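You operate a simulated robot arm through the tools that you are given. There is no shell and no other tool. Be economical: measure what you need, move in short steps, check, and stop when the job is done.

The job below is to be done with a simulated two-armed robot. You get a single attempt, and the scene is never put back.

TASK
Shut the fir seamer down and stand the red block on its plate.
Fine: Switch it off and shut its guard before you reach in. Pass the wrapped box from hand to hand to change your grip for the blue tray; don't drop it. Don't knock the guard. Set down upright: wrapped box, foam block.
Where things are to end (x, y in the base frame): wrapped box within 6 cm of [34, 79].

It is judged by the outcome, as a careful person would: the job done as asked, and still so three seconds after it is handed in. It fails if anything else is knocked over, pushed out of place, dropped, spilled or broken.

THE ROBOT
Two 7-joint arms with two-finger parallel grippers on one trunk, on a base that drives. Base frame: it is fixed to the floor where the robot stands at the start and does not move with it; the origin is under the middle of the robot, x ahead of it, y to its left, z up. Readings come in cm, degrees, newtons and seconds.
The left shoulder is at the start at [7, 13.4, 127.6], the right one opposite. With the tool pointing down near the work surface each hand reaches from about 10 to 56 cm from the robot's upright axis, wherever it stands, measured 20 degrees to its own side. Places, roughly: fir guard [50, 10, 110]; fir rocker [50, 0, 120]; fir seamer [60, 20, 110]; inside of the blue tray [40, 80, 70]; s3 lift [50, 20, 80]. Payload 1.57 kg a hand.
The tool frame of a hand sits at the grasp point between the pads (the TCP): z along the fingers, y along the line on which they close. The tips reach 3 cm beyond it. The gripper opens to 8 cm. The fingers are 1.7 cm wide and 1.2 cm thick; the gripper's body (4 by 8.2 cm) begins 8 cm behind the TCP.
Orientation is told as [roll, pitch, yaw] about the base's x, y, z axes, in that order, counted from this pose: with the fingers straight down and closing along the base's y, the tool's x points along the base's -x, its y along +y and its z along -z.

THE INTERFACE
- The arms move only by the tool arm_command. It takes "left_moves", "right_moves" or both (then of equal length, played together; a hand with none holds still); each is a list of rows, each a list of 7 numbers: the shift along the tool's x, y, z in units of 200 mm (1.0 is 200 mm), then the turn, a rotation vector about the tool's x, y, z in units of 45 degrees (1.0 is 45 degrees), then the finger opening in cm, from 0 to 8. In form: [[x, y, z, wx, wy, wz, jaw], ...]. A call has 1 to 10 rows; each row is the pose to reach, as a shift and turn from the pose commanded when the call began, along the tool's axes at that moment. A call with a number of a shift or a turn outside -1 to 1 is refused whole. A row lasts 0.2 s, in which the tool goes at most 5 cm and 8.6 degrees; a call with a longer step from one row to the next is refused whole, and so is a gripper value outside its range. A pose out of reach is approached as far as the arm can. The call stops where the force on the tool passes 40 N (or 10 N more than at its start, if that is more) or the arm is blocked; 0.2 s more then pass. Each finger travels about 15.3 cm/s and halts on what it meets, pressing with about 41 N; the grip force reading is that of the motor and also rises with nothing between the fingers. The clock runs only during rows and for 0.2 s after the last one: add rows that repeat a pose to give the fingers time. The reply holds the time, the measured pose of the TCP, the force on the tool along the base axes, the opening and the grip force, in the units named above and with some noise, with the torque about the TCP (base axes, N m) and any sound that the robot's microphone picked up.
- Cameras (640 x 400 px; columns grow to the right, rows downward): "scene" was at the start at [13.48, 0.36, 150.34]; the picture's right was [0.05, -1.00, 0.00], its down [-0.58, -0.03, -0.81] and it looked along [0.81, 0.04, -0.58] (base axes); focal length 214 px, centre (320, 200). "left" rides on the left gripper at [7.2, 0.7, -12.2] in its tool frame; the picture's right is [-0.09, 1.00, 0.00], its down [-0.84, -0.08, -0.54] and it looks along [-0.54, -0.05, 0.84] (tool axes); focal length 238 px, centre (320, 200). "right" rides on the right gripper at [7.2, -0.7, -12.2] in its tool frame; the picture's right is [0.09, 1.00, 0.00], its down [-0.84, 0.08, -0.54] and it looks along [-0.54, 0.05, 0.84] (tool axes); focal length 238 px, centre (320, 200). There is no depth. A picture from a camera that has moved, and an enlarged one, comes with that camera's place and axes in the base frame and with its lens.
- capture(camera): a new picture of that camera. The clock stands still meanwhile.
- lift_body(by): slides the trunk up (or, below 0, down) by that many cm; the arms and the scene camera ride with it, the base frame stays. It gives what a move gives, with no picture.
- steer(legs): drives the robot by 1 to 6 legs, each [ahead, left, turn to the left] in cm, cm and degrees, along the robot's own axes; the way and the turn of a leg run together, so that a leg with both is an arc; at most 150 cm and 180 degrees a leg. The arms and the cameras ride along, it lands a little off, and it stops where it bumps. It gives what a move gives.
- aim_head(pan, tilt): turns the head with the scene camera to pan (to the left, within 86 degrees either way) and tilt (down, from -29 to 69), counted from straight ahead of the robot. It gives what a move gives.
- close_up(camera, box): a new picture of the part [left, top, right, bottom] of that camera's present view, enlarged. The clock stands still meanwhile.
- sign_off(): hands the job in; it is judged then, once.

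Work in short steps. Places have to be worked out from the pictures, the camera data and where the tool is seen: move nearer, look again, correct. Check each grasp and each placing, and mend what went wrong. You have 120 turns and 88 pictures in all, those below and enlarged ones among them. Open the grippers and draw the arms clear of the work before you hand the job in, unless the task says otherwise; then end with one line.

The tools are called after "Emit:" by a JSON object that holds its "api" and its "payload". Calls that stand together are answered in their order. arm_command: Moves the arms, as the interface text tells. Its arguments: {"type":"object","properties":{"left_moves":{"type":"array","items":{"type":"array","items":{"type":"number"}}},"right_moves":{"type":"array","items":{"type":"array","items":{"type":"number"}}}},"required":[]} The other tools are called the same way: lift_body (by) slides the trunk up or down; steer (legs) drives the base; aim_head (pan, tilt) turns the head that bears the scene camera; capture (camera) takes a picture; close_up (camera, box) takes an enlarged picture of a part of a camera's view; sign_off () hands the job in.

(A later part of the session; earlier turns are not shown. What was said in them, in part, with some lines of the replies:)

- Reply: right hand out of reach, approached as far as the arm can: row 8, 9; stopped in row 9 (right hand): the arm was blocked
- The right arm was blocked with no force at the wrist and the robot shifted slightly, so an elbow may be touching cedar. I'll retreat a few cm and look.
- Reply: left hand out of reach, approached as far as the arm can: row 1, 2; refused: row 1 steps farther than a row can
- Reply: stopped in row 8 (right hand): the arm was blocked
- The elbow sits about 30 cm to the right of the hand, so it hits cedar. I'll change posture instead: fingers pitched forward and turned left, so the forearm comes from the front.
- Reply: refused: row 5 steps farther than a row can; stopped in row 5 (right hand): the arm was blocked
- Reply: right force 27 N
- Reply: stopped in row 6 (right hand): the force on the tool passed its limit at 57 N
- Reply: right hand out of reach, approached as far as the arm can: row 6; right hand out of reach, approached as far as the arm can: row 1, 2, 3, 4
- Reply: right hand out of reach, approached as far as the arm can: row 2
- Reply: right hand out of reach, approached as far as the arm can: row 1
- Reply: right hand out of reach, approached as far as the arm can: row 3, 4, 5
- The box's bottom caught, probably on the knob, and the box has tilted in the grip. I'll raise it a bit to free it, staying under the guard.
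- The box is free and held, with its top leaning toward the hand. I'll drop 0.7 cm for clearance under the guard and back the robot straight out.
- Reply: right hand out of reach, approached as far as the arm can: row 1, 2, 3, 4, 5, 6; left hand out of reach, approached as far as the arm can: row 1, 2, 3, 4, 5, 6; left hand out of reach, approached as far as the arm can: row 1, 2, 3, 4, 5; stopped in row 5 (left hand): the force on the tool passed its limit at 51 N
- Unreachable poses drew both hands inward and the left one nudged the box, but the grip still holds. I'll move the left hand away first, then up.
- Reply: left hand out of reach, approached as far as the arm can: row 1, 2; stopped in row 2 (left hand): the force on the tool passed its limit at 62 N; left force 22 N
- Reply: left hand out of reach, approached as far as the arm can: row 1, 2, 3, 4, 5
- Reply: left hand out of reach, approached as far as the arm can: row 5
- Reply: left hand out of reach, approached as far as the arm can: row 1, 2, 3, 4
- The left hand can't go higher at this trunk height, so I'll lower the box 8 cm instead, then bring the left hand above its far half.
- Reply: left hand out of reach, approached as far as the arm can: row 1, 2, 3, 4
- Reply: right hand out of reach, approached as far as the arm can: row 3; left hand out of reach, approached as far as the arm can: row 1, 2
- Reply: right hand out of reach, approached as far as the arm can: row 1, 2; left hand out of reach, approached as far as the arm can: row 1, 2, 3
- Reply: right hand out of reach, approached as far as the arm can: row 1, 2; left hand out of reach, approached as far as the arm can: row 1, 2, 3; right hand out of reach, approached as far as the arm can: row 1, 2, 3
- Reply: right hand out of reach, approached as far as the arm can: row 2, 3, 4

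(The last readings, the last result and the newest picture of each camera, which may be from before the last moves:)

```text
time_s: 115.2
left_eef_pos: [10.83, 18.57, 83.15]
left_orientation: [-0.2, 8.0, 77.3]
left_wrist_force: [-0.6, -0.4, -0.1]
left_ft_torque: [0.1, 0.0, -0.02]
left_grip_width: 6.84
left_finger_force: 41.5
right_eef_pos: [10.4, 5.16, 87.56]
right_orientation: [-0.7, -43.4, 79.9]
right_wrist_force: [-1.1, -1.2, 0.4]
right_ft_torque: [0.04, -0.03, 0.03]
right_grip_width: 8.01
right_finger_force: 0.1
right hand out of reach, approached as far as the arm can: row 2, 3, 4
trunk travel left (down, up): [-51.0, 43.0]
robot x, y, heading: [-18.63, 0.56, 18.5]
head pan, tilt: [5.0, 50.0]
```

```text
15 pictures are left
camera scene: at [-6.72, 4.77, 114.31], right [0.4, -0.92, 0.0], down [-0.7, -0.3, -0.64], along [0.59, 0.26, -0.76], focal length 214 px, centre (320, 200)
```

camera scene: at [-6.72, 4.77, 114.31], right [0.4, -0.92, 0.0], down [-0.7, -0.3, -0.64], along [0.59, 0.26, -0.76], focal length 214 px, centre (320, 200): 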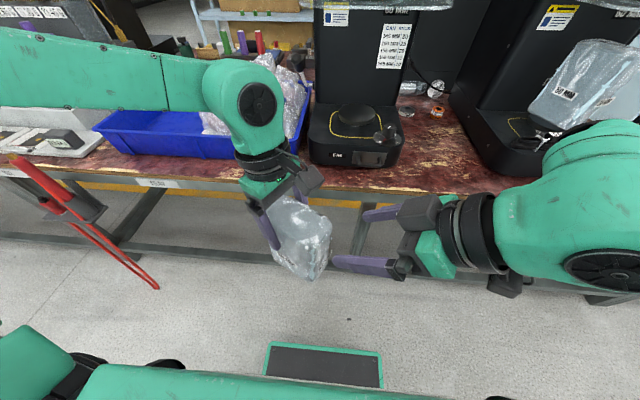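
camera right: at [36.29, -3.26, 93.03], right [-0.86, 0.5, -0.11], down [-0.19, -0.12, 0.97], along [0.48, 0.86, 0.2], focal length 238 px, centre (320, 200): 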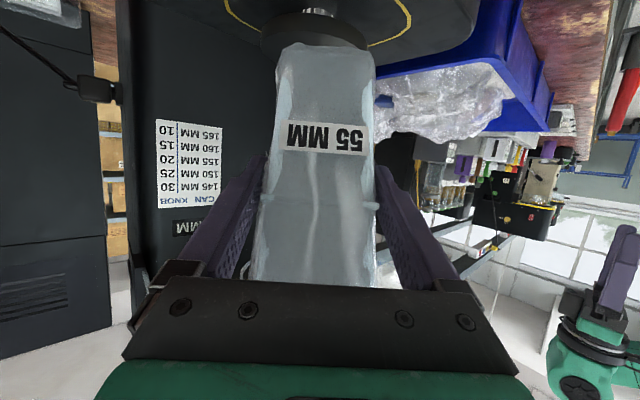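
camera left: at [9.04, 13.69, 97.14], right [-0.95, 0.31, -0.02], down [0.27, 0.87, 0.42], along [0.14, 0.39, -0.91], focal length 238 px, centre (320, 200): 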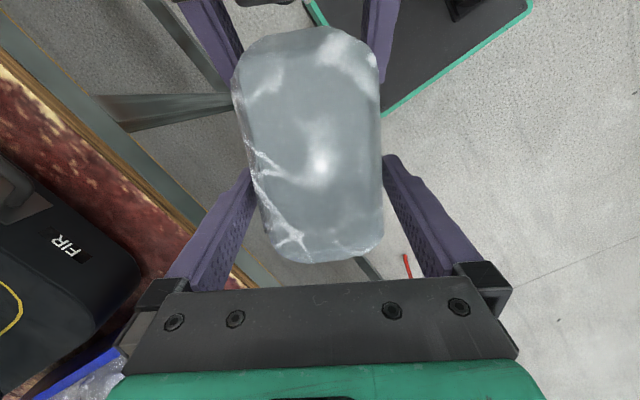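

The left hand holds the box alone. I'll raise the trunk 18 cm, then swing the left hand outward and undo its tilt and yaw.

Emit:
{"api": "lift_body", "payload": {"by": 18}}

Emit:
{"api": "arm_command", "payload": {"left_moves": [[-0.15, 0, 0, 0, -0.178, 0, 4], [-0.3, 0, 0, 0, -0.178, 0, 4], [-0.4, 0, 0, 0, -0.178, 0, 4]]}}

Emit:
{"api": "arm_command", "payload": {"left_moves": [[0, 0, 0, 0, 0, 0.17, 4], [0, 0, 0, 0, 0, 0.34, 4], [0, 0, 0, 0, 0, 0.51, 4], [0, 0, 0, 0, 0, 0.68, 4], [0, 0, 0, 0, 0, 0.85, 4], [0, 0, 0, 0, 0, 1.0, 4]]}}

Emit:
{"api": "aim_head", "payload": {"pan": 25, "tilt": 40}}

Emit:
{"api": "capture", "payload": {"camera": "scene"}}

```text
time_s: 117.2
left_eef_pos: [10.97, 18.72, 101.08]
left_orientation: [-0.3, 8.2, 77.4]
left_wrist_force: [0.3, -0.3, -2.8]
left_ft_torque: [0.04, 0.03, 0.0]
left_grip_width: 6.85
left_finger_force: 41.6
right_eef_pos: [10.61, 5.55, 105.48]
right_orientation: [-0.8, -43.4, 79.7]
right_wrist_force: [0.9, -0.2, -0.3]
right_ft_torque: [0.02, 0.0, 0.01]
right_grip_width: 8.03
right_finger_force: 0.0
trunk travel left (down, up): [-69.0, 25.0]
robot x, y, heading: [-17.62, 0.57, 18.4]
head pan, tilt: [5.0, 50.0]
```

```text
time_s: 118.0
left_eef_pos: [12.75, 26.73, 99.94]
left_orientation: [-0.4, 0.2, 77.4]
left_wrist_force: [-0.1, 0.7, -3.3]
left_ft_torque: [0.04, -0.05, -0.03]
left_grip_width: 6.85
left_finger_force: 41.1
right_eef_pos: [10.67, 5.72, 105.6]
right_orientation: [-0.6, -43.3, 79.7]
right_wrist_force: [0.2, 0.3, -0.5]
right_ft_torque: [-0.01, -0.03, 0.0]
right_grip_width: 8.02
right_finger_force: 0.1
trunk travel left (down, up): [-69.0, 25.0]
robot x, y, heading: [-18.07, 0.96, 18.3]
head pan, tilt: [5.0, 50.0]
```

```text
time_s: 119.4
left_eef_pos: [12.75, 26.5, 99.85]
left_orientation: [-0.3, -0.1, 32.3]
left_wrist_force: [-0.2, -0.2, -2.6]
left_ft_torque: [0.0, 0.0, -0.03]
left_grip_width: 6.83
left_finger_force: 40.7
right_eef_pos: [10.61, 5.58, 105.57]
right_orientation: [-0.7, -43.3, 79.7]
right_wrist_force: [0.4, -0.5, -0.2]
right_ft_torque: [0.03, 0.0, 0.0]
right_grip_width: 7.99
right_finger_force: 0.0
trunk travel left (down, up): [-69.0, 25.0]
robot x, y, heading: [-18.19, 0.39, 18.7]
head pan, tilt: [5.0, 50.0]
```

```text
time_s: 120.2
left_eef_pos: [12.71, 26.49, 99.92]
left_orientation: [-0.3, 0.0, 32.6]
left_wrist_force: [-0.2, 0.1, -3.7]
left_ft_torque: [0.03, -0.01, 0.01]
left_grip_width: 6.84
left_finger_force: 40.7
right_eef_pos: [10.59, 5.61, 105.49]
right_orientation: [-0.9, -43.3, 79.8]
right_wrist_force: [0.1, -1.0, -0.4]
right_ft_torque: [-0.03, -0.01, -0.02]
right_grip_width: 8.03
right_finger_force: 0.0
trunk travel left (down, up): [-69.0, 25.0]
robot x, y, heading: [-17.89, 0.52, 18.8]
head pan, tilt: [25.0, 40.0]
```

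```text
14 pictures are left
camera scene: at [-7.47, 7.96, 133.69], right [0.69, -0.73, 0.0], down [-0.47, -0.44, -0.77], along [0.56, 0.53, -0.64], focal length 214 px, centre (320, 200)
```

scene: 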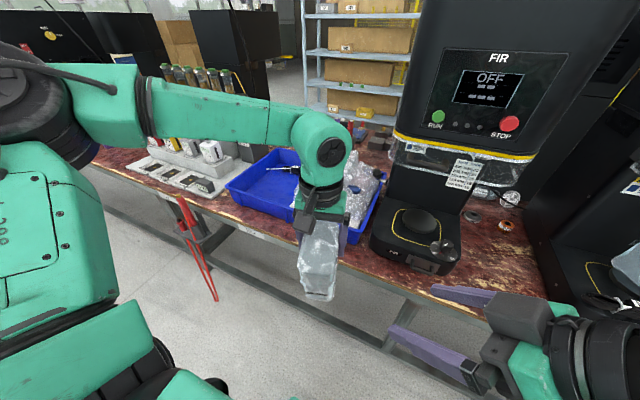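

The box hangs upright with its bottom at about z 87, above the tray rim. I'll drive left 37 cm and forward 24 cm so the tray spot comes within reach.

Emit:
{"api": "steer", "payload": {"legs": [[0, 37, 0], [23, 0, 0]]}}

Emit:
{"api": "capture", "payload": {"camera": "scene"}}

```text
time_s: 123.9
left_eef_pos: [23.42, 68.45, 99.85]
left_orientation: [-0.2, 0.0, 31.7]
left_wrist_force: [-0.5, 0.6, -2.2]
left_ft_torque: [0.0, -0.01, 0.02]
left_grip_width: 6.81
left_finger_force: 40.8
right_eef_pos: [20.94, 47.62, 105.47]
right_orientation: [-0.8, -43.4, 79.2]
right_wrist_force: [0.0, 0.2, 0.1]
right_ft_torque: [0.01, 0.03, 0.0]
right_grip_width: 7.99
right_finger_force: 0.0
trunk travel left (down, up): [-69.0, 25.0]
robot x, y, heading: [-8.11, 42.73, 17.7]
head pan, tilt: [25.0, 40.0]
```

```text
13 pictures are left
camera scene: at [2.91, 50.17, 133.71], right [0.68, -0.73, 0.0], down [-0.47, -0.44, -0.77], along [0.56, 0.52, -0.64], focal length 214 px, centre (320, 200)
```

scene: 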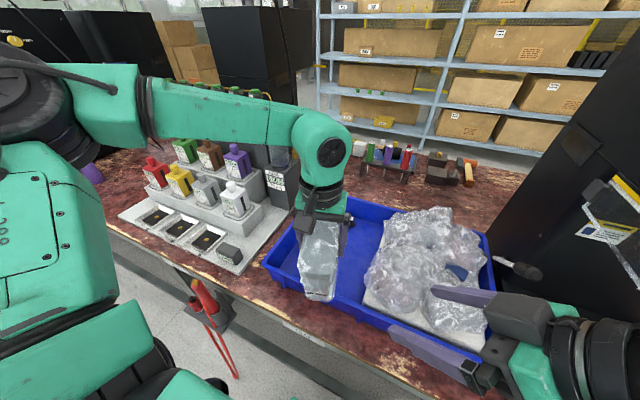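

The robot is at n 6 with the box hanging over the tray's front edge. I'll drive 3 cm closer, then extend the arm over the target.

Emit:
{"api": "steer", "payload": {"legs": [[3, 2, 0]]}}

Emit:
{"api": "arm_command", "payload": {"left_moves": [[-0.16, 0.025, 0, 0, 0, 0, 4], [-0.32, 0.05, 0, 0, 0, 0, 4], [-0.48, 0.075, 0, 0, 0, 0, 4], [-0.6375, 0.1, 0, 0, 0, 0, 4]]}}

Emit:
{"api": "capture", "payload": {"camera": "scene"}}

```text
time_s: 124.8
left_eef_pos: [25.48, 70.87, 100.05]
left_orientation: [-0.3, -0.4, 31.6]
left_wrist_force: [-0.1, -0.4, -2.9]
left_ft_torque: [0.03, -0.04, -0.02]
left_grip_width: 6.82
left_finger_force: 40.5
right_eef_pos: [23.0, 50.0, 105.78]
right_orientation: [-0.9, -43.5, 79.2]
right_wrist_force: [1.1, -0.2, -0.3]
right_ft_torque: [0.0, 0.02, -0.01]
right_grip_width: 8.01
right_finger_force: 0.1
trunk travel left (down, up): [-69.0, 25.0]
robot x, y, heading: [-5.76, 45.47, 17.3]
head pan, tilt: [25.0, 40.0]
```

```text
time_s: 125.8
left_eef_pos: [35.79, 79.57, 99.7]
left_orientation: [-0.3, 0.0, 31.5]
left_wrist_force: [0.0, -0.8, -3.7]
left_ft_torque: [0.04, -0.02, -0.01]
left_grip_width: 6.81
left_finger_force: 41.2
right_eef_pos: [23.34, 50.38, 105.48]
right_orientation: [-0.7, -43.4, 79.0]
right_wrist_force: [-0.2, 1.0, 0.2]
right_ft_torque: [0.01, -0.03, 0.02]
right_grip_width: 8.01
right_finger_force: 0.2
trunk travel left (down, up): [-69.0, 25.0]
robot x, y, heading: [-5.34, 45.68, 17.7]
head pan, tilt: [25.0, 40.0]
```

```text
12 pictures are left
camera scene: at [5.38, 53.04, 133.68], right [0.68, -0.73, 0.0], down [-0.47, -0.44, -0.77], along [0.56, 0.52, -0.64], focal length 214 px, centre (320, 200)
```

scene: 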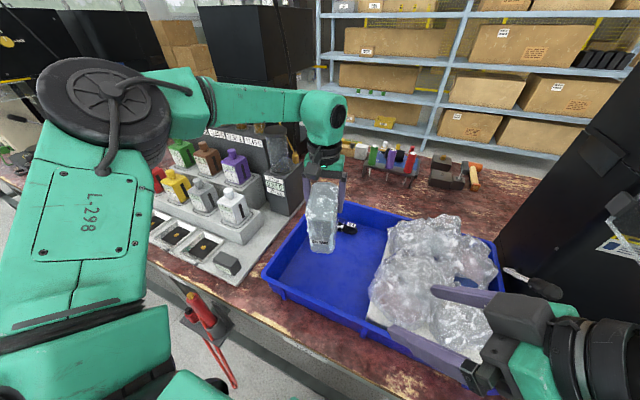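

The box is over the empty part of the tray. I'll lower it with the arm in steps and watch the force.

Emit:
{"api": "arm_command", "payload": {"left_moves": [[0, 0, 0.15, 0, 0, 0, 4], [0, 0, 0.3, 0, 0, 0, 4], [0, 0, 0.45, 0, 0, 0, 4], [0, 0, 0.55, 0, 0, 0, 4]]}}

Emit:
{"api": "close_up", "payload": {"camera": "scene", "box": [200, 120, 400, 320]}}

```text
time_s: 126.8
left_eef_pos: [35.71, 79.67, 88.84]
left_orientation: [-0.4, 0.0, 31.6]
left_wrist_force: [0.8, -0.4, -2.6]
left_ft_torque: [0.0, 0.0, 0.01]
left_grip_width: 6.83
left_finger_force: 41.4
right_eef_pos: [23.41, 50.42, 105.49]
right_orientation: [-0.6, -43.2, 79.1]
right_wrist_force: [-1.0, 0.2, -1.0]
right_ft_torque: [0.01, -0.04, 0.0]
right_grip_width: 8.01
right_finger_force: 0.0
trunk travel left (down, up): [-69.0, 25.0]
robot x, y, heading: [-5.6, 45.62, 17.5]
head pan, tilt: [25.0, 40.0]
```

```text
2.00 times, centred on (300, 220) of scene
camera zoom: at [5.31, 53.05, 133.69], right [0.68, -0.73, 0.0], down [-0.47, -0.44, -0.77], along [0.56, 0.52, -0.64], focal length 429 px, centre (360, 160)
```

zoom: 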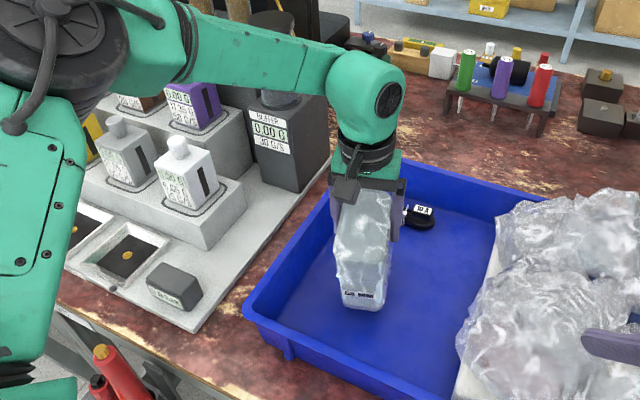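

Emit:
{"api": "arm_command", "payload": {"left_moves": [[0, 0, 0.035, 0, 0, 0, 4], [0, 0, 0.07, 0, 0, 0, 4], [0, 0, 0.105, 0, 0, 0, 4], [0, 0, 0.14, 0, 0, 0, 4], [0, 0, 0.165, 0, 0, 0, 4]]}}

```text
time_s: 127.8
left_eef_pos: [35.76, 79.51, 86.75]
left_orientation: [-0.7, -0.8, 31.6]
left_wrist_force: [-2.4, 0.5, 20.2]
left_ft_torque: [0.07, 1.7, -0.05]
left_grip_width: 6.78
left_finger_force: 40.9
right_eef_pos: [23.12, 50.27, 105.54]
right_orientation: [-0.9, -43.3, 79.2]
right_wrist_force: [0.2, 0.3, 0.9]
right_ft_torque: [-0.02, 0.01, 0.01]
right_grip_width: 7.99
right_finger_force: 0.0
trunk travel left (down, up): [-69.0, 25.0]
robot x, y, heading: [-5.52, 45.89, 17.6]
head pan, tilt: [25.0, 40.0]
stopped in row 5 (left hand): the force on the tool passed its limit at 47 N (the readings are from after the stop); the commanded pose is now the measured one
```

Touched down at TCP z 86.8, and the torque says the near edge touched first, so the box leans slightly toward me. I'll lift 0.6 cm, tip 4° away and set down again.

Emit:
{"api": "arm_command", "payload": {"left_moves": [[0, 0, -0.03, 0, 0, 0, 4], [0, 0, -0.03, 0, 0.09, 0, 4], [0, 0, -0.015, 0, 0.09, 0, 4], [0, 0, -0.005, 0, 0.09, 0, 4]]}}

```text
time_s: 128.8
left_eef_pos: [35.83, 79.62, 86.67]
left_orientation: [-0.7, 3.5, 31.6]
left_wrist_force: [-0.2, -0.7, -2.6]
left_ft_torque: [0.01, 0.01, 0.01]
left_grip_width: 6.79
left_finger_force: 40.8
right_eef_pos: [23.27, 50.38, 105.46]
right_orientation: [-0.8, -43.3, 79.1]
right_wrist_force: [0.8, 0.5, -0.9]
right_ft_torque: [0.01, -0.01, 0.02]
right_grip_width: 7.98
right_finger_force: 0.0
trunk travel left (down, up): [-69.0, 25.0]
robot x, y, heading: [-5.55, 45.66, 17.7]
head pan, tilt: [25.0, 40.0]
```

Emit:
{"api": "arm_command", "payload": {"left_moves": [[0, 0, 0.01, 0, 0, 0, 4], [0, 0, 0.02, 0, 0, 0, 4], [0, 0, 0.03, 0, 0, 0, 4]]}}

```text
time_s: 129.6
left_eef_pos: [35.76, 79.48, 86.37]
left_orientation: [-0.6, 3.1, 31.7]
left_wrist_force: [2.3, 6.0, 19.9]
left_ft_torque: [0.74, 1.3, -0.44]
left_grip_width: 6.78
left_finger_force: 40.9
right_eef_pos: [23.0, 50.34, 105.71]
right_orientation: [-0.9, -43.4, 79.3]
right_wrist_force: [0.1, 0.2, 0.6]
right_ft_torque: [-0.01, -0.02, 0.0]
right_grip_width: 7.97
right_finger_force: 0.0
trunk travel left (down, up): [-69.0, 25.0]
robot x, y, heading: [-5.79, 45.33, 17.8]
head pan, tilt: [25.0, 40.0]
```

Still the near edge first. I'll tip another 4° and try again.

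Emit:
{"api": "arm_command", "payload": {"left_moves": [[0, 0, -0.03, 0, 0, 0, 4], [0, 0, -0.03, 0, 0.09, 0, 4], [0, 0, -0.01, 0, 0.09, 0, 4], [0, 0, 0.005, 0, 0.09, 0, 4], [0, 0, 0.015, 0, 0.09, 0, 4]]}}

```text
time_s: 130.8
left_eef_pos: [35.27, 79.63, 86.18]
left_orientation: [-0.8, 7.4, 31.6]
left_wrist_force: [-0.3, -0.2, -2.6]
left_ft_torque: [0.01, -0.06, -0.02]
left_grip_width: 6.78
left_finger_force: 40.6
left hand out of reach, approached as far as the arm can: row 3, 4, 5
right_eef_pos: [23.29, 50.4, 105.54]
right_orientation: [-0.7, -43.3, 79.1]
right_wrist_force: [0.2, -0.3, -1.1]
right_ft_torque: [0.03, 0.0, 0.0]
right_grip_width: 8.01
right_finger_force: 0.0
trunk travel left (down, up): [-69.0, 25.0]
robot x, y, heading: [-5.65, 45.81, 17.7]
head pan, tilt: [25.0, 40.0]
```

The arm is at its reach limit, so I'll lower the rest with the trunk.

Emit:
{"api": "lift_body", "payload": {"by": -0.5}}

Emit:
{"api": "close_up", "payload": {"camera": "scene", "box": [230, 150, 390, 310]}}

```text
time_s: 131.4
left_eef_pos: [35.31, 79.73, 86.03]
left_orientation: [-0.9, 7.1, 31.6]
left_wrist_force: [2.4, 6.9, 28.5]
left_ft_torque: [0.96, 1.6, -0.47]
left_grip_width: 6.78
left_finger_force: 40.7
right_eef_pos: [23.12, 50.37, 105.09]
right_orientation: [-0.9, -43.4, 79.2]
right_wrist_force: [-0.9, -0.4, 0.7]
right_ft_torque: [-0.01, -0.01, 0.01]
right_grip_width: 7.98
right_finger_force: 0.1
trunk travel left (down, up): [-68.5, 25.5]
robot x, y, heading: [-5.81, 45.58, 17.6]
head pan, tilt: [25.0, 40.0]
```

```text
2.50 times, centred on (310, 230) of scene
camera zoom: at [4.98, 52.84, 133.28], right [0.68, -0.73, 0.0], down [-0.47, -0.44, -0.77], along [0.56, 0.52, -0.64], focal length 536 px, centre (345, 125)
```

zoom: 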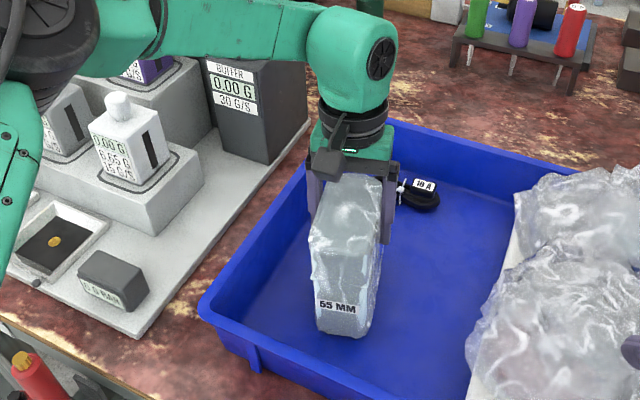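

The box looks upright within a few degrees and its base is on the tray floor. I'll ease off the press slightly, then open the hand.

Emit:
{"api": "lift_body", "payload": {"by": 0.3}}

Emit:
{"api": "arm_command", "payload": {"left_moves": [[0, 0, 0, 0, 0, 0, 7.2], [0, 0, 0, 0, 0, 0, 8], [0, 0, 0, 0, 0, 0, 8]]}}

Emit:
{"api": "arm_command", "payload": {"left_moves": [[0, 0, -0.1, 0, 0, 0, 8], [0, 0, -0.25, 0, 0, 0, 8], [0, 0, -0.45, 0, 0, 0, 8], [0, 0, -0.65, 0, 0, 0, 8]]}}

Emit:
{"api": "close_up", "payload": {"camera": "scene", "box": [210, 130, 410, 330]}}

```text
time_s: 131.9
left_eef_pos: [35.33, 79.58, 85.98]
left_orientation: [-0.8, 7.2, 31.6]
left_wrist_force: [5.2, 4.6, 14.8]
left_ft_torque: [1.32, -0.82, -0.21]
left_grip_width: 6.79
left_finger_force: 41.3
right_eef_pos: [23.16, 50.21, 105.41]
right_orientation: [-1.0, -43.4, 79.1]
right_wrist_force: [-0.5, -0.7, 0.8]
right_ft_torque: [0.01, 0.02, -0.01]
right_grip_width: 8.01
right_finger_force: 0.0
trunk travel left (down, up): [-68.8, 25.2]
robot x, y, heading: [-5.74, 45.73, 17.9]
head pan, tilt: [25.0, 40.0]
```

```text
time_s: 132.7
left_eef_pos: [35.28, 79.73, 85.83]
left_orientation: [-0.8, 7.3, 31.6]
left_wrist_force: [0.6, -1.0, 1.4]
left_ft_torque: [-0.02, 0.01, 0.0]
left_grip_width: 8.02
left_finger_force: 0.0
right_eef_pos: [23.31, 50.37, 105.37]
right_orientation: [-0.7, -43.3, 79.1]
right_wrist_force: [-0.2, -0.3, 0.4]
right_ft_torque: [0.03, 0.03, -0.01]
right_grip_width: 8.01
right_finger_force: 0.1
trunk travel left (down, up): [-68.8, 25.2]
robot x, y, heading: [-5.33, 45.45, 17.8]
head pan, tilt: [25.0, 40.0]
```

```text
time_s: 133.7
left_eef_pos: [36.51, 80.73, 98.56]
left_orientation: [-0.8, 7.3, 31.5]
left_wrist_force: [-0.8, -0.5, 0.2]
left_ft_torque: [-0.02, -0.02, -0.01]
left_grip_width: 7.98
left_finger_force: 0.1
right_eef_pos: [23.24, 50.32, 105.31]
right_orientation: [-0.9, -43.4, 79.1]
right_wrist_force: [-0.7, 0.8, 0.6]
right_ft_torque: [-0.01, 0.01, 0.0]
right_grip_width: 8.02
right_finger_force: 0.0
trunk travel left (down, up): [-68.8, 25.2]
robot x, y, heading: [-5.71, 46.02, 17.7]
head pan, tilt: [25.0, 40.0]
```

```text
2.00 times, centred on (310, 230) of scene
camera zoom: at [5.15, 52.94, 133.51], right [0.68, -0.73, 0.0], down [-0.47, -0.44, -0.77], along [0.56, 0.52, -0.64], focal length 429 px, centre (340, 140)
```

zoom: 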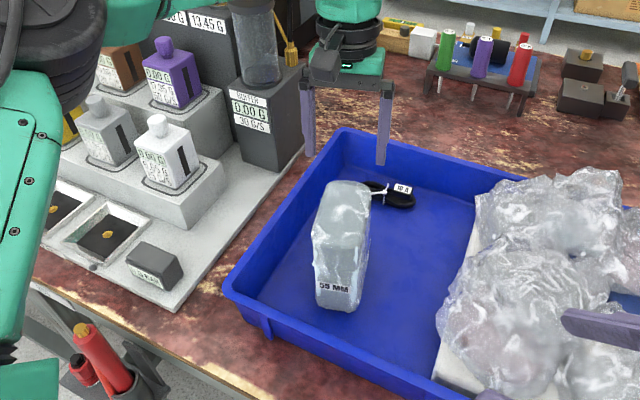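

The box stands upright in the tray at about (34, 79.5). Now the red block: I estimate it at (69, −60, 76). I'll retract the left hand, back off and drive right toward it.

Emit:
{"api": "arm_command", "payload": {"left_moves": [[0.1, 0, -0.15, 0, 0, 0, 8], [0.3, 0, -0.2, 0, -0.16, 0, 8], [0.5, 0, -0.2, 0, -0.16, 0, 8], [0.7, 0, -0.2, 0, -0.16, 0, 8]]}}

Emit:
{"api": "steer", "payload": {"legs": [[-25, 0, 1], [0, -118, 0]]}}

Emit:
{"api": "arm_command", "payload": {"right_moves": [[0, -0.1, 0, 0.1, 0, 0.11, 8], [0, -0.2, 0, 0.2, 0, 0.22, 8], [0, -0.3, 0, 0.31, 0, 0.33, 8], [0, -0.4, 0, 0.42, 0, 0.44, 8], [0, -0.4, 0, 0.52, 0, 0.55, 8], [0, -0.4, 0, 0.63, 0, 0.66, 8]]}}

Emit:
{"api": "aim_head", "payload": {"pan": 0, "tilt": 35}}

Emit:
{"api": "capture", "payload": {"camera": "scene"}}

```text
time_s: 134.7
left_eef_pos: [25.03, 73.59, 104.37]
left_orientation: [-0.7, 0.1, 31.7]
left_wrist_force: [0.2, -0.1, 0.3]
left_ft_torque: [0.02, 0.0, -0.02]
left_grip_width: 8.02
left_finger_force: 0.1
right_eef_pos: [23.09, 50.3, 105.32]
right_orientation: [-0.9, -43.5, 79.1]
right_wrist_force: [-0.3, 0.7, -1.0]
right_ft_torque: [-0.02, 0.02, 0.02]
right_grip_width: 8.01
right_finger_force: 0.0
trunk travel left (down, up): [-68.8, 25.2]
robot x, y, heading: [-5.7, 45.51, 17.5]
head pan, tilt: [25.0, 40.0]
```

```text
time_s: 141.9
left_eef_pos: [37.41, -44.22, 104.36]
left_orientation: [-0.8, 0.2, 30.3]
left_wrist_force: [0.5, -0.1, -0.3]
left_ft_torque: [0.03, 0.01, 0.0]
left_grip_width: 7.99
left_finger_force: 0.1
right_eef_pos: [35.06, -67.47, 105.43]
right_orientation: [-0.8, -43.3, 77.8]
right_wrist_force: [-0.2, 0.6, 0.7]
right_ft_torque: [0.01, 0.01, -0.03]
right_grip_width: 8.03
right_finger_force: 0.1
trunk travel left (down, up): [-68.8, 25.2]
robot x, y, heading: [6.28, -71.14, 16.4]
head pan, tilt: [25.0, 40.0]
```

```text
time_s: 143.3
left_eef_pos: [37.31, -44.21, 104.42]
left_orientation: [-0.8, 0.2, 30.4]
left_wrist_force: [-0.1, -0.3, 0.1]
left_ft_torque: [-0.01, 0.0, -0.02]
left_grip_width: 8.04
left_finger_force: 0.2
right_eef_pos: [42.79, -69.29, 105.48]
right_orientation: [-1.0, -43.8, 36.8]
right_wrist_force: [0.5, -0.4, -0.1]
right_ft_torque: [-0.04, 0.02, -0.03]
right_grip_width: 8.0
right_finger_force: 0.0
trunk travel left (down, up): [-68.8, 25.2]
robot x, y, heading: [6.02, -71.83, 16.5]
head pan, tilt: [25.0, 40.0]
```

```text
time_s: 144.2
left_eef_pos: [37.53, -44.24, 104.3]
left_orientation: [-0.7, 0.2, 30.5]
left_wrist_force: [0.7, -0.1, 0.3]
left_ft_torque: [-0.03, 0.03, -0.01]
left_grip_width: 7.98
left_finger_force: 0.0
right_eef_pos: [42.71, -69.54, 105.5]
right_orientation: [-0.9, -43.8, 36.9]
right_wrist_force: [-0.1, -0.1, 0.2]
right_ft_torque: [0.02, -0.01, 0.0]
right_grip_width: 7.99
right_finger_force: 0.0
trunk travel left (down, up): [-68.8, 25.2]
robot x, y, heading: [6.39, -71.85, 16.4]
head pan, tilt: [0.0, 35.0]
```

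```text
8 pictures are left
camera scene: at [19.05, -67.71, 134.26], right [0.28, -0.96, 0.0], down [-0.55, -0.16, -0.82], along [0.79, 0.23, -0.57], focal length 214 px, centre (320, 200)
```

scene: 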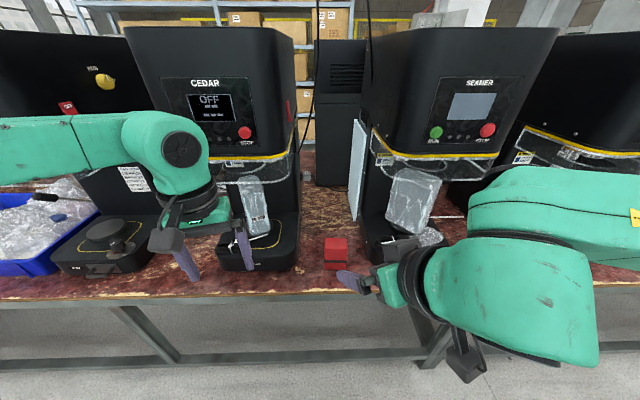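

Eight pictures remain. One enlarged look at the block for its pose.

Emit:
{"api": "close_up", "payload": {"camera": "scene", "box": [288, 220, 384, 280]}}

```text
6.67 times, centred on (336, 250) of scene
camera zoom: at [19.05, -67.71, 134.26], right [0.28, -0.96, 0.0], down [-0.55, -0.16, -0.82], along [0.79, 0.23, -0.57], focal length 1430 px, centre (213, -133)
```

zoom: 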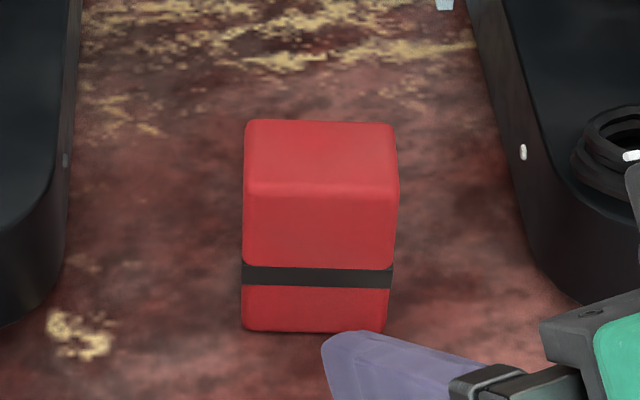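

The block is about 7.4 wide, 4.7 deep and 10.5 tall, and square to my heading. I'll grip it across its width from the front. First I align the right hand with my heading and flatten it to about 30° below level.

Emit:
{"api": "arm_command", "payload": {"right_moves": [[0, -0.05, 0, 0.105, 0, 0.109, 8], [0, -0.1, 0, 0.21, 0, 0.218, 8], [0, -0.15, 0, 0.314, 0, 0.327, 8]]}}

Emit:
{"api": "arm_command", "payload": {"right_moves": [[0, 0, 0.1, 0, -0.18, 0, 8], [0, 0, 0.2, 0, -0.36, 0, 8]]}}

```text
time_s: 145.0
left_eef_pos: [37.34, -44.19, 104.3]
left_orientation: [-0.8, 0.2, 30.5]
left_wrist_force: [0.4, -0.2, 0.9]
left_ft_torque: [-0.03, -0.01, 0.0]
left_grip_width: 8.02
left_finger_force: 0.0
right_eef_pos: [44.48, -71.75, 105.58]
right_orientation: [-0.9, -43.9, 16.4]
right_wrist_force: [-0.1, 0.3, 0.4]
right_ft_torque: [0.02, 0.02, -0.01]
right_grip_width: 8.0
right_finger_force: 0.1
trunk travel left (down, up): [-68.8, 25.2]
robot x, y, heading: [6.43, -71.56, 16.7]
head pan, tilt: [0.0, 35.0]
```

```text
time_s: 145.6
left_eef_pos: [37.63, -44.24, 104.23]
left_orientation: [-0.8, 0.2, 30.4]
left_wrist_force: [0.2, -0.2, 0.3]
left_ft_torque: [-0.01, -0.01, 0.02]
left_grip_width: 8.02
left_finger_force: 0.0
right_eef_pos: [47.46, -70.52, 104.21]
right_orientation: [-1.5, -60.2, 17.1]
right_wrist_force: [-0.1, 0.4, 0.1]
right_ft_torque: [0.0, 0.02, 0.0]
right_grip_width: 8.01
right_finger_force: 0.1
right hand out of reach, approached as far as the arm can: row 2
trunk travel left (down, up): [-68.8, 25.2]
robot x, y, heading: [6.21, -71.75, 16.4]
head pan, tilt: [0.0, 35.0]
```

Emit:
{"api": "arm_command", "payload": {"left_moves": [[0.17, 0.05, -0.05, 0, 0, 0, 8], [0.34, 0.1, -0.1, 0, 0, 0, 8], [0.5, 0.2, -0.1, 0, 0, 0, 8], [0.6, 0.3, -0.1, 0, 0, 0, 8]]}}

Emit:
{"api": "steer", "payload": {"legs": [[0, 5.1, 0], [12, 0, 0]]}}

Emit:
{"api": "lift_body", "payload": {"by": -24.5}}

Emit:
{"api": "capture", "payload": {"camera": "right"}}

```text
time_s: 146.6
left_eef_pos: [23.9, -45.17, 106.26]
left_orientation: [-0.8, 0.1, 30.4]
left_wrist_force: [-0.2, -0.4, 0.5]
left_ft_torque: [-0.04, -0.01, 0.01]
left_grip_width: 8.01
left_finger_force: 0.0
right_eef_pos: [47.22, -70.43, 104.28]
right_orientation: [-1.4, -60.4, 17.1]
right_wrist_force: [0.1, 0.6, 0.0]
right_ft_torque: [-0.02, 0.02, -0.03]
right_grip_width: 7.99
right_finger_force: 0.1
trunk travel left (down, up): [-68.8, 25.2]
robot x, y, heading: [6.14, -71.73, 16.4]
head pan, tilt: [0.0, 35.0]
```

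```text
time_s: 148.4
left_eef_pos: [34.07, -36.98, 106.22]
left_orientation: [-0.8, 0.1, 30.3]
left_wrist_force: [-0.5, 0.0, 0.6]
left_ft_torque: [-0.01, 0.02, 0.0]
left_grip_width: 7.99
left_finger_force: 0.0
right_eef_pos: [57.25, -62.16, 104.37]
right_orientation: [-1.3, -60.3, 17.0]
right_wrist_force: [0.0, 0.7, -0.5]
right_ft_torque: [-0.04, -0.01, 0.0]
right_grip_width: 7.99
right_finger_force: 0.1
trunk travel left (down, up): [-68.8, 25.2]
robot x, y, heading: [16.39, -63.34, 16.6]
head pan, tilt: [0.0, 35.0]
```

```text
time_s: 150.9
left_eef_pos: [34.09, -37.04, 81.81]
left_orientation: [-0.8, 0.2, 30.3]
left_wrist_force: [-0.2, -0.9, 0.6]
left_ft_torque: [-0.02, -0.02, 0.01]
left_grip_width: 8.03
left_finger_force: 0.1
right_eef_pos: [57.42, -62.18, 79.91]
right_orientation: [-1.2, -60.2, 16.9]
right_wrist_force: [-0.4, 0.4, -0.1]
right_ft_torque: [-0.01, 0.01, 0.04]
right_grip_width: 7.97
right_finger_force: 0.1
trunk travel left (down, up): [-44.3, 49.7]
robot x, y, heading: [16.1, -63.01, 16.3]
head pan, tilt: [0.0, 35.0]
```

```text
6 pictures are left
camera right: at [43.84, -66.71, 79.55], right [-0.31, 0.95, -0.09], down [-0.08, 0.07, 0.99], along [0.95, 0.32, 0.05], focal length 238 px, centre (320, 200)
```

right: 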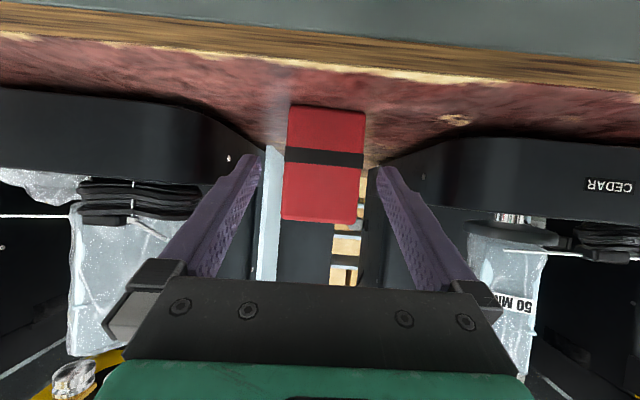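

The block reads centred about 0.5 cm to the +y side, z 71.6–82.6. I'll shift and advance half-way, then check alignment, since the clearance is tight.

Emit:
{"api": "arm_command", "payload": {"right_moves": [[-0.05, 0.027, 0.1, 0, 0, 0, 8], [-0.124, 0.027, 0.246, 0, 0, 0, 8]]}}

Emit:
{"api": "capture", "payload": {"camera": "right"}}

```text
time_s: 151.6
left_eef_pos: [34.11, -36.95, 81.7]
left_orientation: [-0.7, 0.2, 30.3]
left_wrist_force: [0.4, -0.1, 0.4]
left_ft_torque: [0.0, 0.03, -0.01]
left_grip_width: 7.99
left_finger_force: 0.1
right_eef_pos: [62.64, -60.27, 79.63]
right_orientation: [-1.3, -60.2, 16.8]
right_wrist_force: [1.6, 0.5, 0.3]
right_ft_torque: [-0.02, -0.03, 0.0]
right_grip_width: 8.0
right_finger_force: 0.1
trunk travel left (down, up): [-44.3, 49.7]
robot x, y, heading: [16.56, -63.3, 16.7]
head pan, tilt: [0.0, 35.0]
```

```text
5 pictures are left
camera right: at [49.11, -64.81, 79.45], right [-0.31, 0.95, -0.09], down [-0.08, 0.07, 0.99], along [0.95, 0.32, 0.05], focal length 238 px, centre (320, 200)
```

right: 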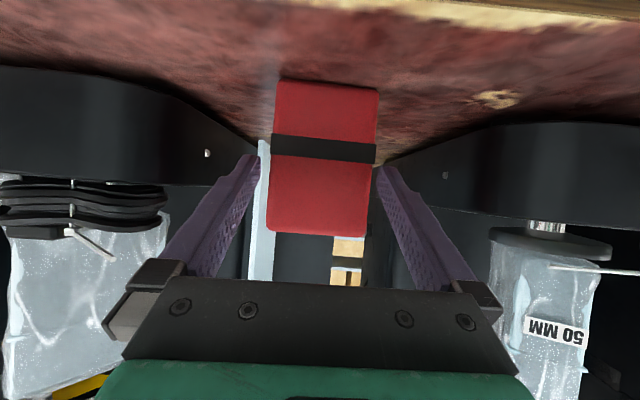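

Nearly centred, and it needs about 0.3 cm more. I'll slide in slowly and watch the force.

Emit:
{"api": "arm_command", "payload": {"right_moves": [[0, 0.015, 0, 0, 0, 0, 8], [-0.03, 0.015, 0.055, 0, 0, 0, 8], [-0.065, 0.015, 0.113, 0, 0, 0, 8], [-0.097, 0.015, 0.17, 0, 0, 0, 8], [-0.129, 0.015, 0.226, 0, 0, 0, 8]]}}

Emit:
{"api": "capture", "payload": {"camera": "right"}}

```text
time_s: 152.8
left_eef_pos: [34.21, -37.04, 81.76]
left_orientation: [-0.7, 0.2, 30.2]
left_wrist_force: [0.0, -0.1, -0.7]
left_ft_torque: [0.03, 0.02, 0.02]
left_grip_width: 8.02
left_finger_force: 0.1
right_eef_pos: [67.75, -58.61, 79.49]
right_orientation: [-1.3, -60.2, 16.8]
right_wrist_force: [-0.8, 1.1, 0.2]
right_ft_torque: [0.05, 0.03, 0.02]
right_grip_width: 8.02
right_finger_force: 0.0
trunk travel left (down, up): [-44.3, 49.7]
robot x, y, heading: [16.27, -63.25, 16.1]
head pan, tilt: [0.0, 35.0]
```

```text
4 pictures are left
camera right: at [54.17, -63.08, 79.22], right [-0.31, 0.95, -0.09], down [-0.08, 0.07, 0.99], along [0.95, 0.32, 0.05], focal length 238 px, centre (320, 200)
```

right: 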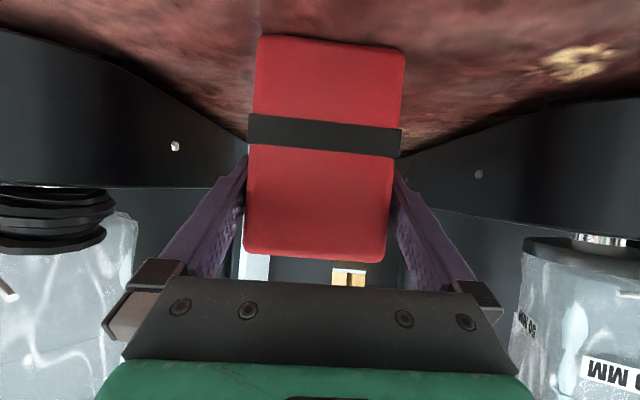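

The block is between the fingers with no force. I close.

Emit:
{"api": "arm_command", "payload": {"right_moves": [[0, 0, 0, 0, 0, 0, 5], [0, 0, 0, 0, 0, 0, 5], [0, 0, 0, 0, 0, 0, 5]]}}

Emit:
{"api": "lift_body", "payload": {"by": 8}}

```text
time_s: 153.6
left_eef_pos: [34.18, -36.98, 81.8]
left_orientation: [-0.8, 0.2, 30.3]
left_wrist_force: [-0.3, -0.1, 1.1]
left_ft_torque: [0.04, -0.03, -0.03]
left_grip_width: 8.0
left_finger_force: 0.1
right_eef_pos: [67.67, -58.65, 79.46]
right_orientation: [-1.3, -60.2, 16.8]
right_wrist_force: [0.9, 0.2, 1.0]
right_ft_torque: [0.08, 0.0, -0.01]
right_grip_width: 7.41
right_finger_force: 41.1
trunk travel left (down, up): [-44.3, 49.7]
robot x, y, heading: [16.32, -63.44, 16.1]
head pan, tilt: [0.0, 35.0]
```

```text
time_s: 154.7
left_eef_pos: [34.11, -36.97, 89.79]
left_orientation: [-0.8, 0.1, 30.3]
left_wrist_force: [-0.4, 0.4, 0.8]
left_ft_torque: [-0.03, 0.02, 0.01]
left_grip_width: 8.02
left_finger_force: 0.0
right_eef_pos: [67.71, -58.59, 87.44]
right_orientation: [-1.4, -60.2, 16.9]
right_wrist_force: [-0.3, -0.7, -0.5]
right_ft_torque: [0.05, 0.01, 0.0]
right_grip_width: 7.41
right_finger_force: 41.2
trunk travel left (down, up): [-52.3, 41.7]
robot x, y, heading: [16.18, -63.46, 16.3]
head pan, tilt: [0.0, 35.0]
```

Gripped at 7.4 cm and lifted. The block's bottom is 7.9 cm below the TCP. I'll raise a bit more, back off, and drive left until I face the fir's plate, which is at about (49.2, 18).

Emit:
{"api": "lift_body", "payload": {"by": 5.5}}

Emit:
{"api": "steer", "payload": {"legs": [[-25, 0, 2.3], [0, 75.9, 0], [14, 0, 0]]}}

```text
time_s: 155.7
left_eef_pos: [34.13, -37.04, 95.29]
left_orientation: [-0.8, 0.1, 30.3]
left_wrist_force: [-0.6, -0.5, 0.2]
left_ft_torque: [0.0, 0.0, 0.03]
left_grip_width: 8.0
left_finger_force: 0.2
right_eef_pos: [67.76, -58.62, 92.99]
right_orientation: [-1.3, -60.2, 17.0]
right_wrist_force: [-0.1, -0.6, -0.5]
right_ft_torque: [0.02, -0.04, -0.03]
right_grip_width: 7.4
right_finger_force: 41.4
trunk travel left (down, up): [-57.8, 36.2]
robot x, y, heading: [16.23, -63.18, 16.5]
head pan, tilt: [0.0, 35.0]
```

```text
time_s: 162.2
left_eef_pos: [-3.65, 33.63, 95.31]
left_orientation: [-0.7, 0.1, 33.6]
left_wrist_force: [-0.5, 0.3, -0.4]
left_ft_torque: [-0.01, 0.0, 0.03]
left_grip_width: 7.99
left_finger_force: 0.0
right_eef_pos: [30.99, 14.04, 92.96]
right_orientation: [-1.2, -60.2, 20.0]
right_wrist_force: [0.3, -0.3, -0.3]
right_ft_torque: [0.0, -0.03, 0.01]
right_grip_width: 7.42
right_finger_force: 41.4
trunk travel left (down, up): [-57.8, 36.2]
robot x, y, heading: [-20.4, 6.76, 19.6]
head pan, tilt: [0.0, 35.0]
```

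TCP is at (31, 14), about 18.5 cm short of the plate and 2.3 cm too far left. One look before going under the guard.

Emit:
{"api": "steer", "payload": {"legs": [[0, -2.3, -1]]}}

Emit:
{"api": "capture", "payload": {"camera": "scene"}}

```text
time_s: 163.0
left_eef_pos: [-2.46, 31.27, 95.2]
left_orientation: [-1.0, 0.2, 32.6]
left_wrist_force: [-0.4, 0.8, 0.1]
left_ft_torque: [0.0, 0.02, -0.01]
left_grip_width: 8.03
left_finger_force: 0.1
right_eef_pos: [31.98, 11.04, 92.97]
right_orientation: [-1.5, -60.2, 19.3]
right_wrist_force: [0.0, -0.1, -0.5]
right_ft_torque: [0.01, 0.0, -0.03]
right_grip_width: 7.41
right_finger_force: 41.0
trunk travel left (down, up): [-57.8, 36.2]
robot x, y, heading: [-19.31, 4.29, 18.7]
head pan, tilt: [0.0, 35.0]
```

```text
3 pictures are left
camera scene: at [-6.65, 8.79, 123.26], right [0.32, -0.95, 0.0], down [-0.54, -0.18, -0.82], along [0.78, 0.26, -0.57], focal length 214 px, centre (320, 200)
```

scene: 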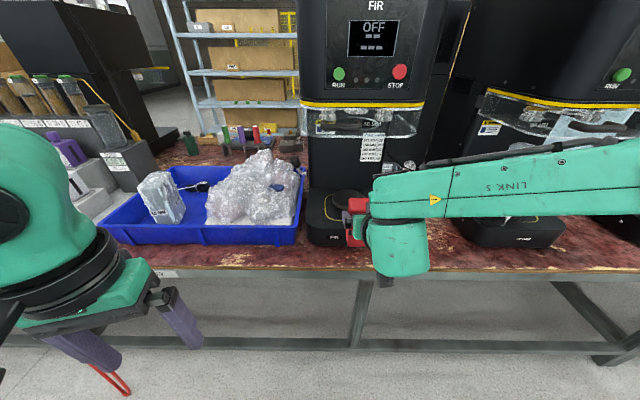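

The way is clear and the guard is shut. I'll go forward 13 cm first, with the block's bottom just above plate height, and check the forces.

Emit:
{"api": "steer", "payload": {"legs": [[13, 0.9, 0]]}}

Emit:
{"api": "close_up", "payload": {"camera": "scene", "box": [260, 90, 460, 290]}}

```text
time_s: 164.3
left_eef_pos: [9.55, 36.1, 95.3]
left_orientation: [-0.7, 0.1, 32.5]
left_wrist_force: [0.0, -0.7, 0.4]
left_ft_torque: [-0.01, 0.04, -0.01]
left_grip_width: 8.0
left_finger_force: 0.1
right_eef_pos: [43.94, 15.89, 92.94]
right_orientation: [-1.3, -60.2, 19.1]
right_wrist_force: [-0.2, 0.2, -0.3]
right_ft_torque: [0.01, 0.02, 0.02]
right_grip_width: 7.42
right_finger_force: 40.6
trunk travel left (down, up): [-57.8, 36.2]
robot x, y, heading: [-7.63, 9.26, 18.5]
head pan, tilt: [0.0, 35.0]
```

```text
2.00 times, centred on (360, 190) of scene
camera zoom: at [5.46, 13.55, 123.26], right [0.32, -0.95, 0.0], down [-0.54, -0.18, -0.82], along [0.78, 0.26, -0.57], focal length 429 px, centre (240, 220)
```

zoom: 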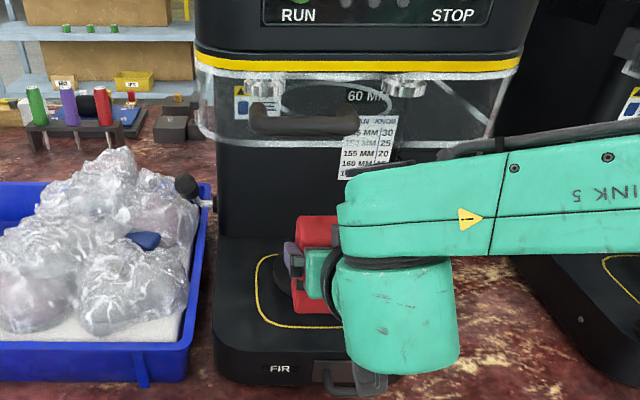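

The forearm sits high and would meet the guard's handle if I went straight in. I'll back off 8 cm, turn the hand 30° left about the block so the wrist passes right of the handle, as it did for the box, then go in.

Emit:
{"api": "steer", "payload": {"legs": [[-8, 0, 0]]}}

Emit:
{"api": "arm_command", "payload": {"right_moves": [[0, 0, 0, -0.145, 0, -0.083, 5], [0, 0, 0, -0.29, 0, -0.166, 5], [0, 0, 0, -0.434, 0, -0.248, 5], [0, 0, 0, -0.579, 0, -0.331, 5]]}}

```text
time_s: 165.3
left_eef_pos: [1.93, 33.44, 95.38]
left_orientation: [-0.6, 0.2, 32.4]
left_wrist_force: [0.6, 0.5, 0.0]
left_ft_torque: [0.01, 0.03, -0.03]
left_grip_width: 7.98
left_finger_force: 0.0
right_eef_pos: [36.17, 13.12, 92.95]
right_orientation: [-1.3, -60.3, 18.9]
right_wrist_force: [-0.8, -0.5, -0.6]
right_ft_torque: [0.0, 0.02, 0.01]
right_grip_width: 7.41
right_finger_force: 40.6
trunk travel left (down, up): [-57.8, 36.2]
robot x, y, heading: [-15.17, 6.7, 18.1]
head pan, tilt: [0.0, 35.0]
```

```text
time_s: 166.3
left_eef_pos: [1.88, 33.44, 95.18]
left_orientation: [-0.8, 0.2, 32.5]
left_wrist_force: [-0.9, 0.0, -0.8]
left_ft_torque: [0.01, 0.03, 0.02]
left_grip_width: 7.97
left_finger_force: 0.0
right_eef_pos: [36.3, 13.31, 92.96]
right_orientation: [-1.4, -60.0, 49.0]
right_wrist_force: [-0.4, 0.2, -0.3]
right_ft_torque: [-0.03, 0.0, 0.01]
right_grip_width: 7.4
right_finger_force: 41.4
trunk travel left (down, up): [-57.8, 36.2]
robot x, y, heading: [-15.08, 6.75, 18.5]
head pan, tilt: [0.0, 35.0]
```

Turned cleanly. Now forward 15 cm to bring the block over the plate.

Emit:
{"api": "steer", "payload": {"legs": [[14.8, 0.2, 0]]}}

Emit:
{"api": "close_up", "payload": {"camera": "scene", "box": [250, 90, 490, 330]}}

```text
time_s: 167.7
left_eef_pos: [15.38, 38.12, 95.32]
left_orientation: [-0.6, 0.0, 32.3]
left_wrist_force: [-0.1, 0.1, 0.8]
left_ft_torque: [-0.03, -0.01, 0.0]
left_grip_width: 7.98
left_finger_force: 0.0
right_eef_pos: [49.8, 17.8, 93.07]
right_orientation: [-1.2, -60.2, 48.8]
right_wrist_force: [-0.2, 0.0, -1.3]
right_ft_torque: [-0.01, -0.01, -0.01]
right_grip_width: 7.41
right_finger_force: 41.3
trunk travel left (down, up): [-57.8, 36.2]
robot x, y, heading: [-1.51, 10.68, 18.3]
head pan, tilt: [0.0, 35.0]
```

```text
1.67 times, centred on (370, 210) of scene
camera zoom: at [11.13, 15.49, 123.3], right [0.32, -0.95, 0.0], down [-0.54, -0.18, -0.82], along [0.78, 0.26, -0.57], focal length 358 px, centre (237, 183)
```

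zoom: 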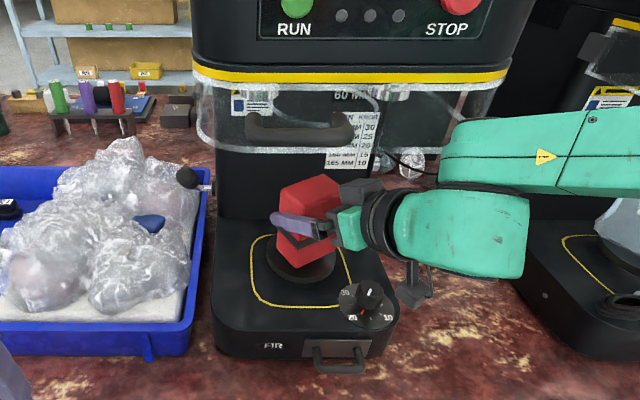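

The block is right over the disc, whose centre is at about (51, 18.1). I'll nudge 0.8 cm and lower in small steps until contact.

Emit:
{"api": "arm_command", "payload": {"right_moves": [[-0.013, -0.03, 0.023, 0, 0, 0, 5], [0.0, -0.03, 0.0305, 0, 0, 0, 5], [0.013, -0.03, 0.038, 0, 0, 0, 5], [0.026, -0.03, 0.0455, 0, 0, 0, 5], [0.039, -0.03, 0.053, 0, 0, 0, 5]]}}

Emit:
{"api": "arm_command", "payload": {"right_moves": [[0.009, 0, 0.005, 0, 0, 0, 5], [0.017, 0, 0.01, 0, 0, 0, 5], [0.026, 0, 0.015, 0, 0, 0, 5]]}}

```text
time_s: 168.9
left_eef_pos: [14.89, 37.85, 95.53]
left_orientation: [-0.8, -0.4, 32.3]
left_wrist_force: [0.8, -0.2, 0.4]
left_ft_torque: [0.0, 0.01, 0.0]
left_grip_width: 8.0
left_finger_force: 0.1
right_eef_pos: [50.08, 17.49, 92.43]
right_orientation: [-1.6, -60.6, 48.8]
right_wrist_force: [-0.1, 0.2, -0.7]
right_ft_torque: [-0.02, 0.0, -0.01]
right_grip_width: 7.42
right_finger_force: 41.2
trunk travel left (down, up): [-57.8, 36.2]
robot x, y, heading: [-1.54, 11.11, 18.6]
head pan, tilt: [0.0, 35.0]
```

```text
time_s: 169.7
left_eef_pos: [14.98, 37.82, 95.61]
left_orientation: [-0.7, -0.4, 32.2]
left_wrist_force: [-0.2, 0.0, -0.1]
left_ft_torque: [-0.02, -0.01, 0.03]
left_grip_width: 8.02
left_finger_force: 0.0
right_eef_pos: [50.07, 17.53, 91.73]
right_orientation: [-1.2, -60.5, 48.9]
right_wrist_force: [-0.4, 0.3, -0.6]
right_ft_torque: [-0.02, -0.01, 0.04]
right_grip_width: 7.42
right_finger_force: 40.8
trunk travel left (down, up): [-57.8, 36.2]
robot x, y, heading: [-1.62, 11.13, 18.4]
head pan, tilt: [0.0, 35.0]
```

There is a slight body lean, so something may be lightly touching. I'll lower the rest with the trunk in half-centimetre steps and watch.

Emit:
{"api": "lift_body", "payload": {"by": -0.5}}

```text
time_s: 170.2
left_eef_pos: [14.92, 37.8, 95.06]
left_orientation: [-0.8, -0.4, 32.4]
left_wrist_force: [-0.6, 0.3, 0.1]
left_ft_torque: [-0.02, 0.02, -0.02]
left_grip_width: 7.96
left_finger_force: 0.0
right_eef_pos: [50.17, 17.64, 91.47]
right_orientation: [-1.5, -60.9, 49.0]
right_wrist_force: [3.5, -2.5, 25.9]
right_ft_torque: [0.5, 0.16, -0.03]
right_grip_width: 7.42
right_finger_force: 40.9
trunk travel left (down, up): [-57.3, 36.7]
robot x, y, heading: [-1.32, 11.53, 18.3]
head pan, tilt: [0.0, 35.0]
```

Contact on the plate at 26 N. I'll ease off 0.3 cm, open, and let it settle.

Emit:
{"api": "lift_body", "payload": {"by": 0.3}}

Emit:
{"api": "arm_command", "payload": {"right_moves": [[0, 0, 0, 0, 0, 0, 8], [0, 0, 0, 0, 0, 0, 8], [0, 0, 0, 0, 0, 0, 8]]}}

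```text
time_s: 170.8
left_eef_pos: [14.94, 37.78, 95.28]
left_orientation: [-0.8, -0.3, 32.3]
left_wrist_force: [0.1, -0.1, 0.4]
left_ft_torque: [0.0, -0.02, 0.03]
left_grip_width: 8.02
left_finger_force: 0.0
right_eef_pos: [50.06, 17.44, 91.23]
right_orientation: [-1.5, -60.4, 48.9]
right_wrist_force: [8.0, -1.8, 22.7]
right_ft_torque: [0.1, -0.06, 0.04]
right_grip_width: 7.44
right_finger_force: 41.2
trunk travel left (down, up): [-57.6, 36.4]
robot x, y, heading: [-1.34, 11.25, 18.5]
head pan, tilt: [0.0, 35.0]
```

```text
time_s: 171.6
left_eef_pos: [14.97, 37.82, 95.15]
left_orientation: [-0.7, -0.3, 32.3]
left_wrist_force: [0.8, -0.1, -0.1]
left_ft_torque: [0.0, -0.01, 0.0]
left_grip_width: 8.01
left_finger_force: 0.0
right_eef_pos: [50.1, 17.58, 91.2]
right_orientation: [-1.3, -60.1, 48.7]
right_wrist_force: [-0.4, 1.3, -0.8]
right_ft_torque: [-0.02, 0.03, -0.02]
right_grip_width: 8.0
right_finger_force: 0.0
trunk travel left (down, up): [-57.6, 36.4]
robot x, y, heading: [-1.33, 11.25, 18.4]
head pan, tilt: [0.0, 35.0]
```

Open. I'll draw the hand straight back 5 cm along its approach line, slowly.

Emit:
{"api": "arm_command", "payload": {"right_moves": [[0.025, 0, -0.0434, 0, 0, 0, 8], [0.05, 0, -0.087, 0, 0, 0, 8], [0.075, 0, -0.13, 0, 0, 0, 8], [0.1, 0, -0.174, 0, 0, 0, 8], [0.125, 0, -0.217, 0, 0, 0, 8]]}}

```text
time_s: 172.8
left_eef_pos: [15.55, 38.04, 95.1]
left_orientation: [-0.6, 0.2, 32.3]
left_wrist_force: [-0.6, -0.1, -0.6]
left_ft_torque: [0.02, 0.0, 0.0]
left_grip_width: 8.02
left_finger_force: 0.0
right_eef_pos: [47.03, 14.2, 91.0]
right_orientation: [-1.1, -59.9, 48.7]
right_wrist_force: [0.7, 0.4, -0.5]
right_ft_torque: [-0.01, -0.02, 0.01]
right_grip_width: 8.03
right_finger_force: 0.1
trunk travel left (down, up): [-57.6, 36.4]
robot x, y, heading: [-1.42, 11.48, 18.6]
head pan, tilt: [0.0, 35.0]
```

Emit:
{"api": "arm_command", "payload": {"right_moves": [[0.025, 0, -0.0434, 0, 0, 0, 8], [0.05, 0, -0.087, 0, 0, 0, 8], [0.075, 0, -0.13, 0, 0, 0, 8]]}}

Emit:
{"api": "steer", "payload": {"legs": [[-22, 0, 0]]}}

Emit:
{"api": "capture", "payload": {"camera": "scene"}}

```text
time_s: 173.6
left_eef_pos: [15.61, 38.3, 95.01]
left_orientation: [-0.8, 0.1, 32.4]
left_wrist_force: [0.1, 0.0, -0.9]
left_ft_torque: [0.01, 0.0, 0.02]
left_grip_width: 7.99
left_finger_force: 0.0
right_eef_pos: [45.32, 11.81, 91.04]
right_orientation: [-1.2, -60.0, 48.7]
right_wrist_force: [-1.2, -0.3, -0.1]
right_ft_torque: [0.01, 0.0, 0.0]
right_grip_width: 8.0
right_finger_force: 0.0
trunk travel left (down, up): [-57.6, 36.4]
robot x, y, heading: [-1.33, 11.31, 18.3]
head pan, tilt: [0.0, 35.0]
```

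```text
time_s: 175.2
left_eef_pos: [-5.11, 31.15, 95.01]
left_orientation: [-0.7, 0.2, 32.3]
left_wrist_force: [0.0, 0.5, 0.3]
left_ft_torque: [-0.03, -0.02, 0.0]
left_grip_width: 7.99
left_finger_force: 0.0
right_eef_pos: [24.54, 4.84, 91.03]
right_orientation: [-1.2, -59.9, 48.4]
right_wrist_force: [-0.6, 1.2, -0.3]
right_ft_torque: [-0.02, 0.01, -0.01]
right_grip_width: 7.99
right_finger_force: 0.0
trunk travel left (down, up): [-57.6, 36.4]
robot x, y, heading: [-22.16, 4.64, 18.1]
head pan, tilt: [0.0, 35.0]
```

```text
0 pictures are left
camera scene: at [-9.45, 8.74, 123.06], right [0.31, -0.95, 0.0], down [-0.54, -0.18, -0.82], along [0.78, 0.26, -0.57], focal length 214 px, centre (320, 200)
```

scene: 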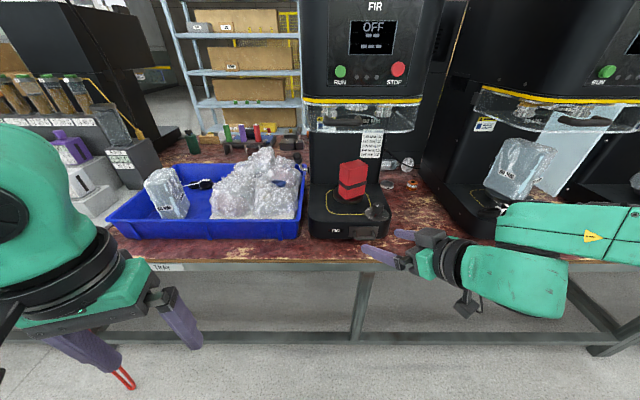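

The last picture shows the fir OFF with its guard shut, the red block upright on its plate, and the wrapped box upright in the tray. Both hands are open and clear.

Emit:
{"api": "sign_off", "payload": {}}

```text
The job is handed in.
```

The fir seamer is switched off with its guard shut, the red block stands upright on its plate, and the wrapped box stands upright in the blue tray at about (34, 79.5). I passed the box from the right hand to the left without dropping it, but it tilted in the grip once while leaving the machine. My right arm also pressed against the cedar seamer twice early on; its buttons read within about 1 cm of before after the first press, and I did not measure it again after the second.
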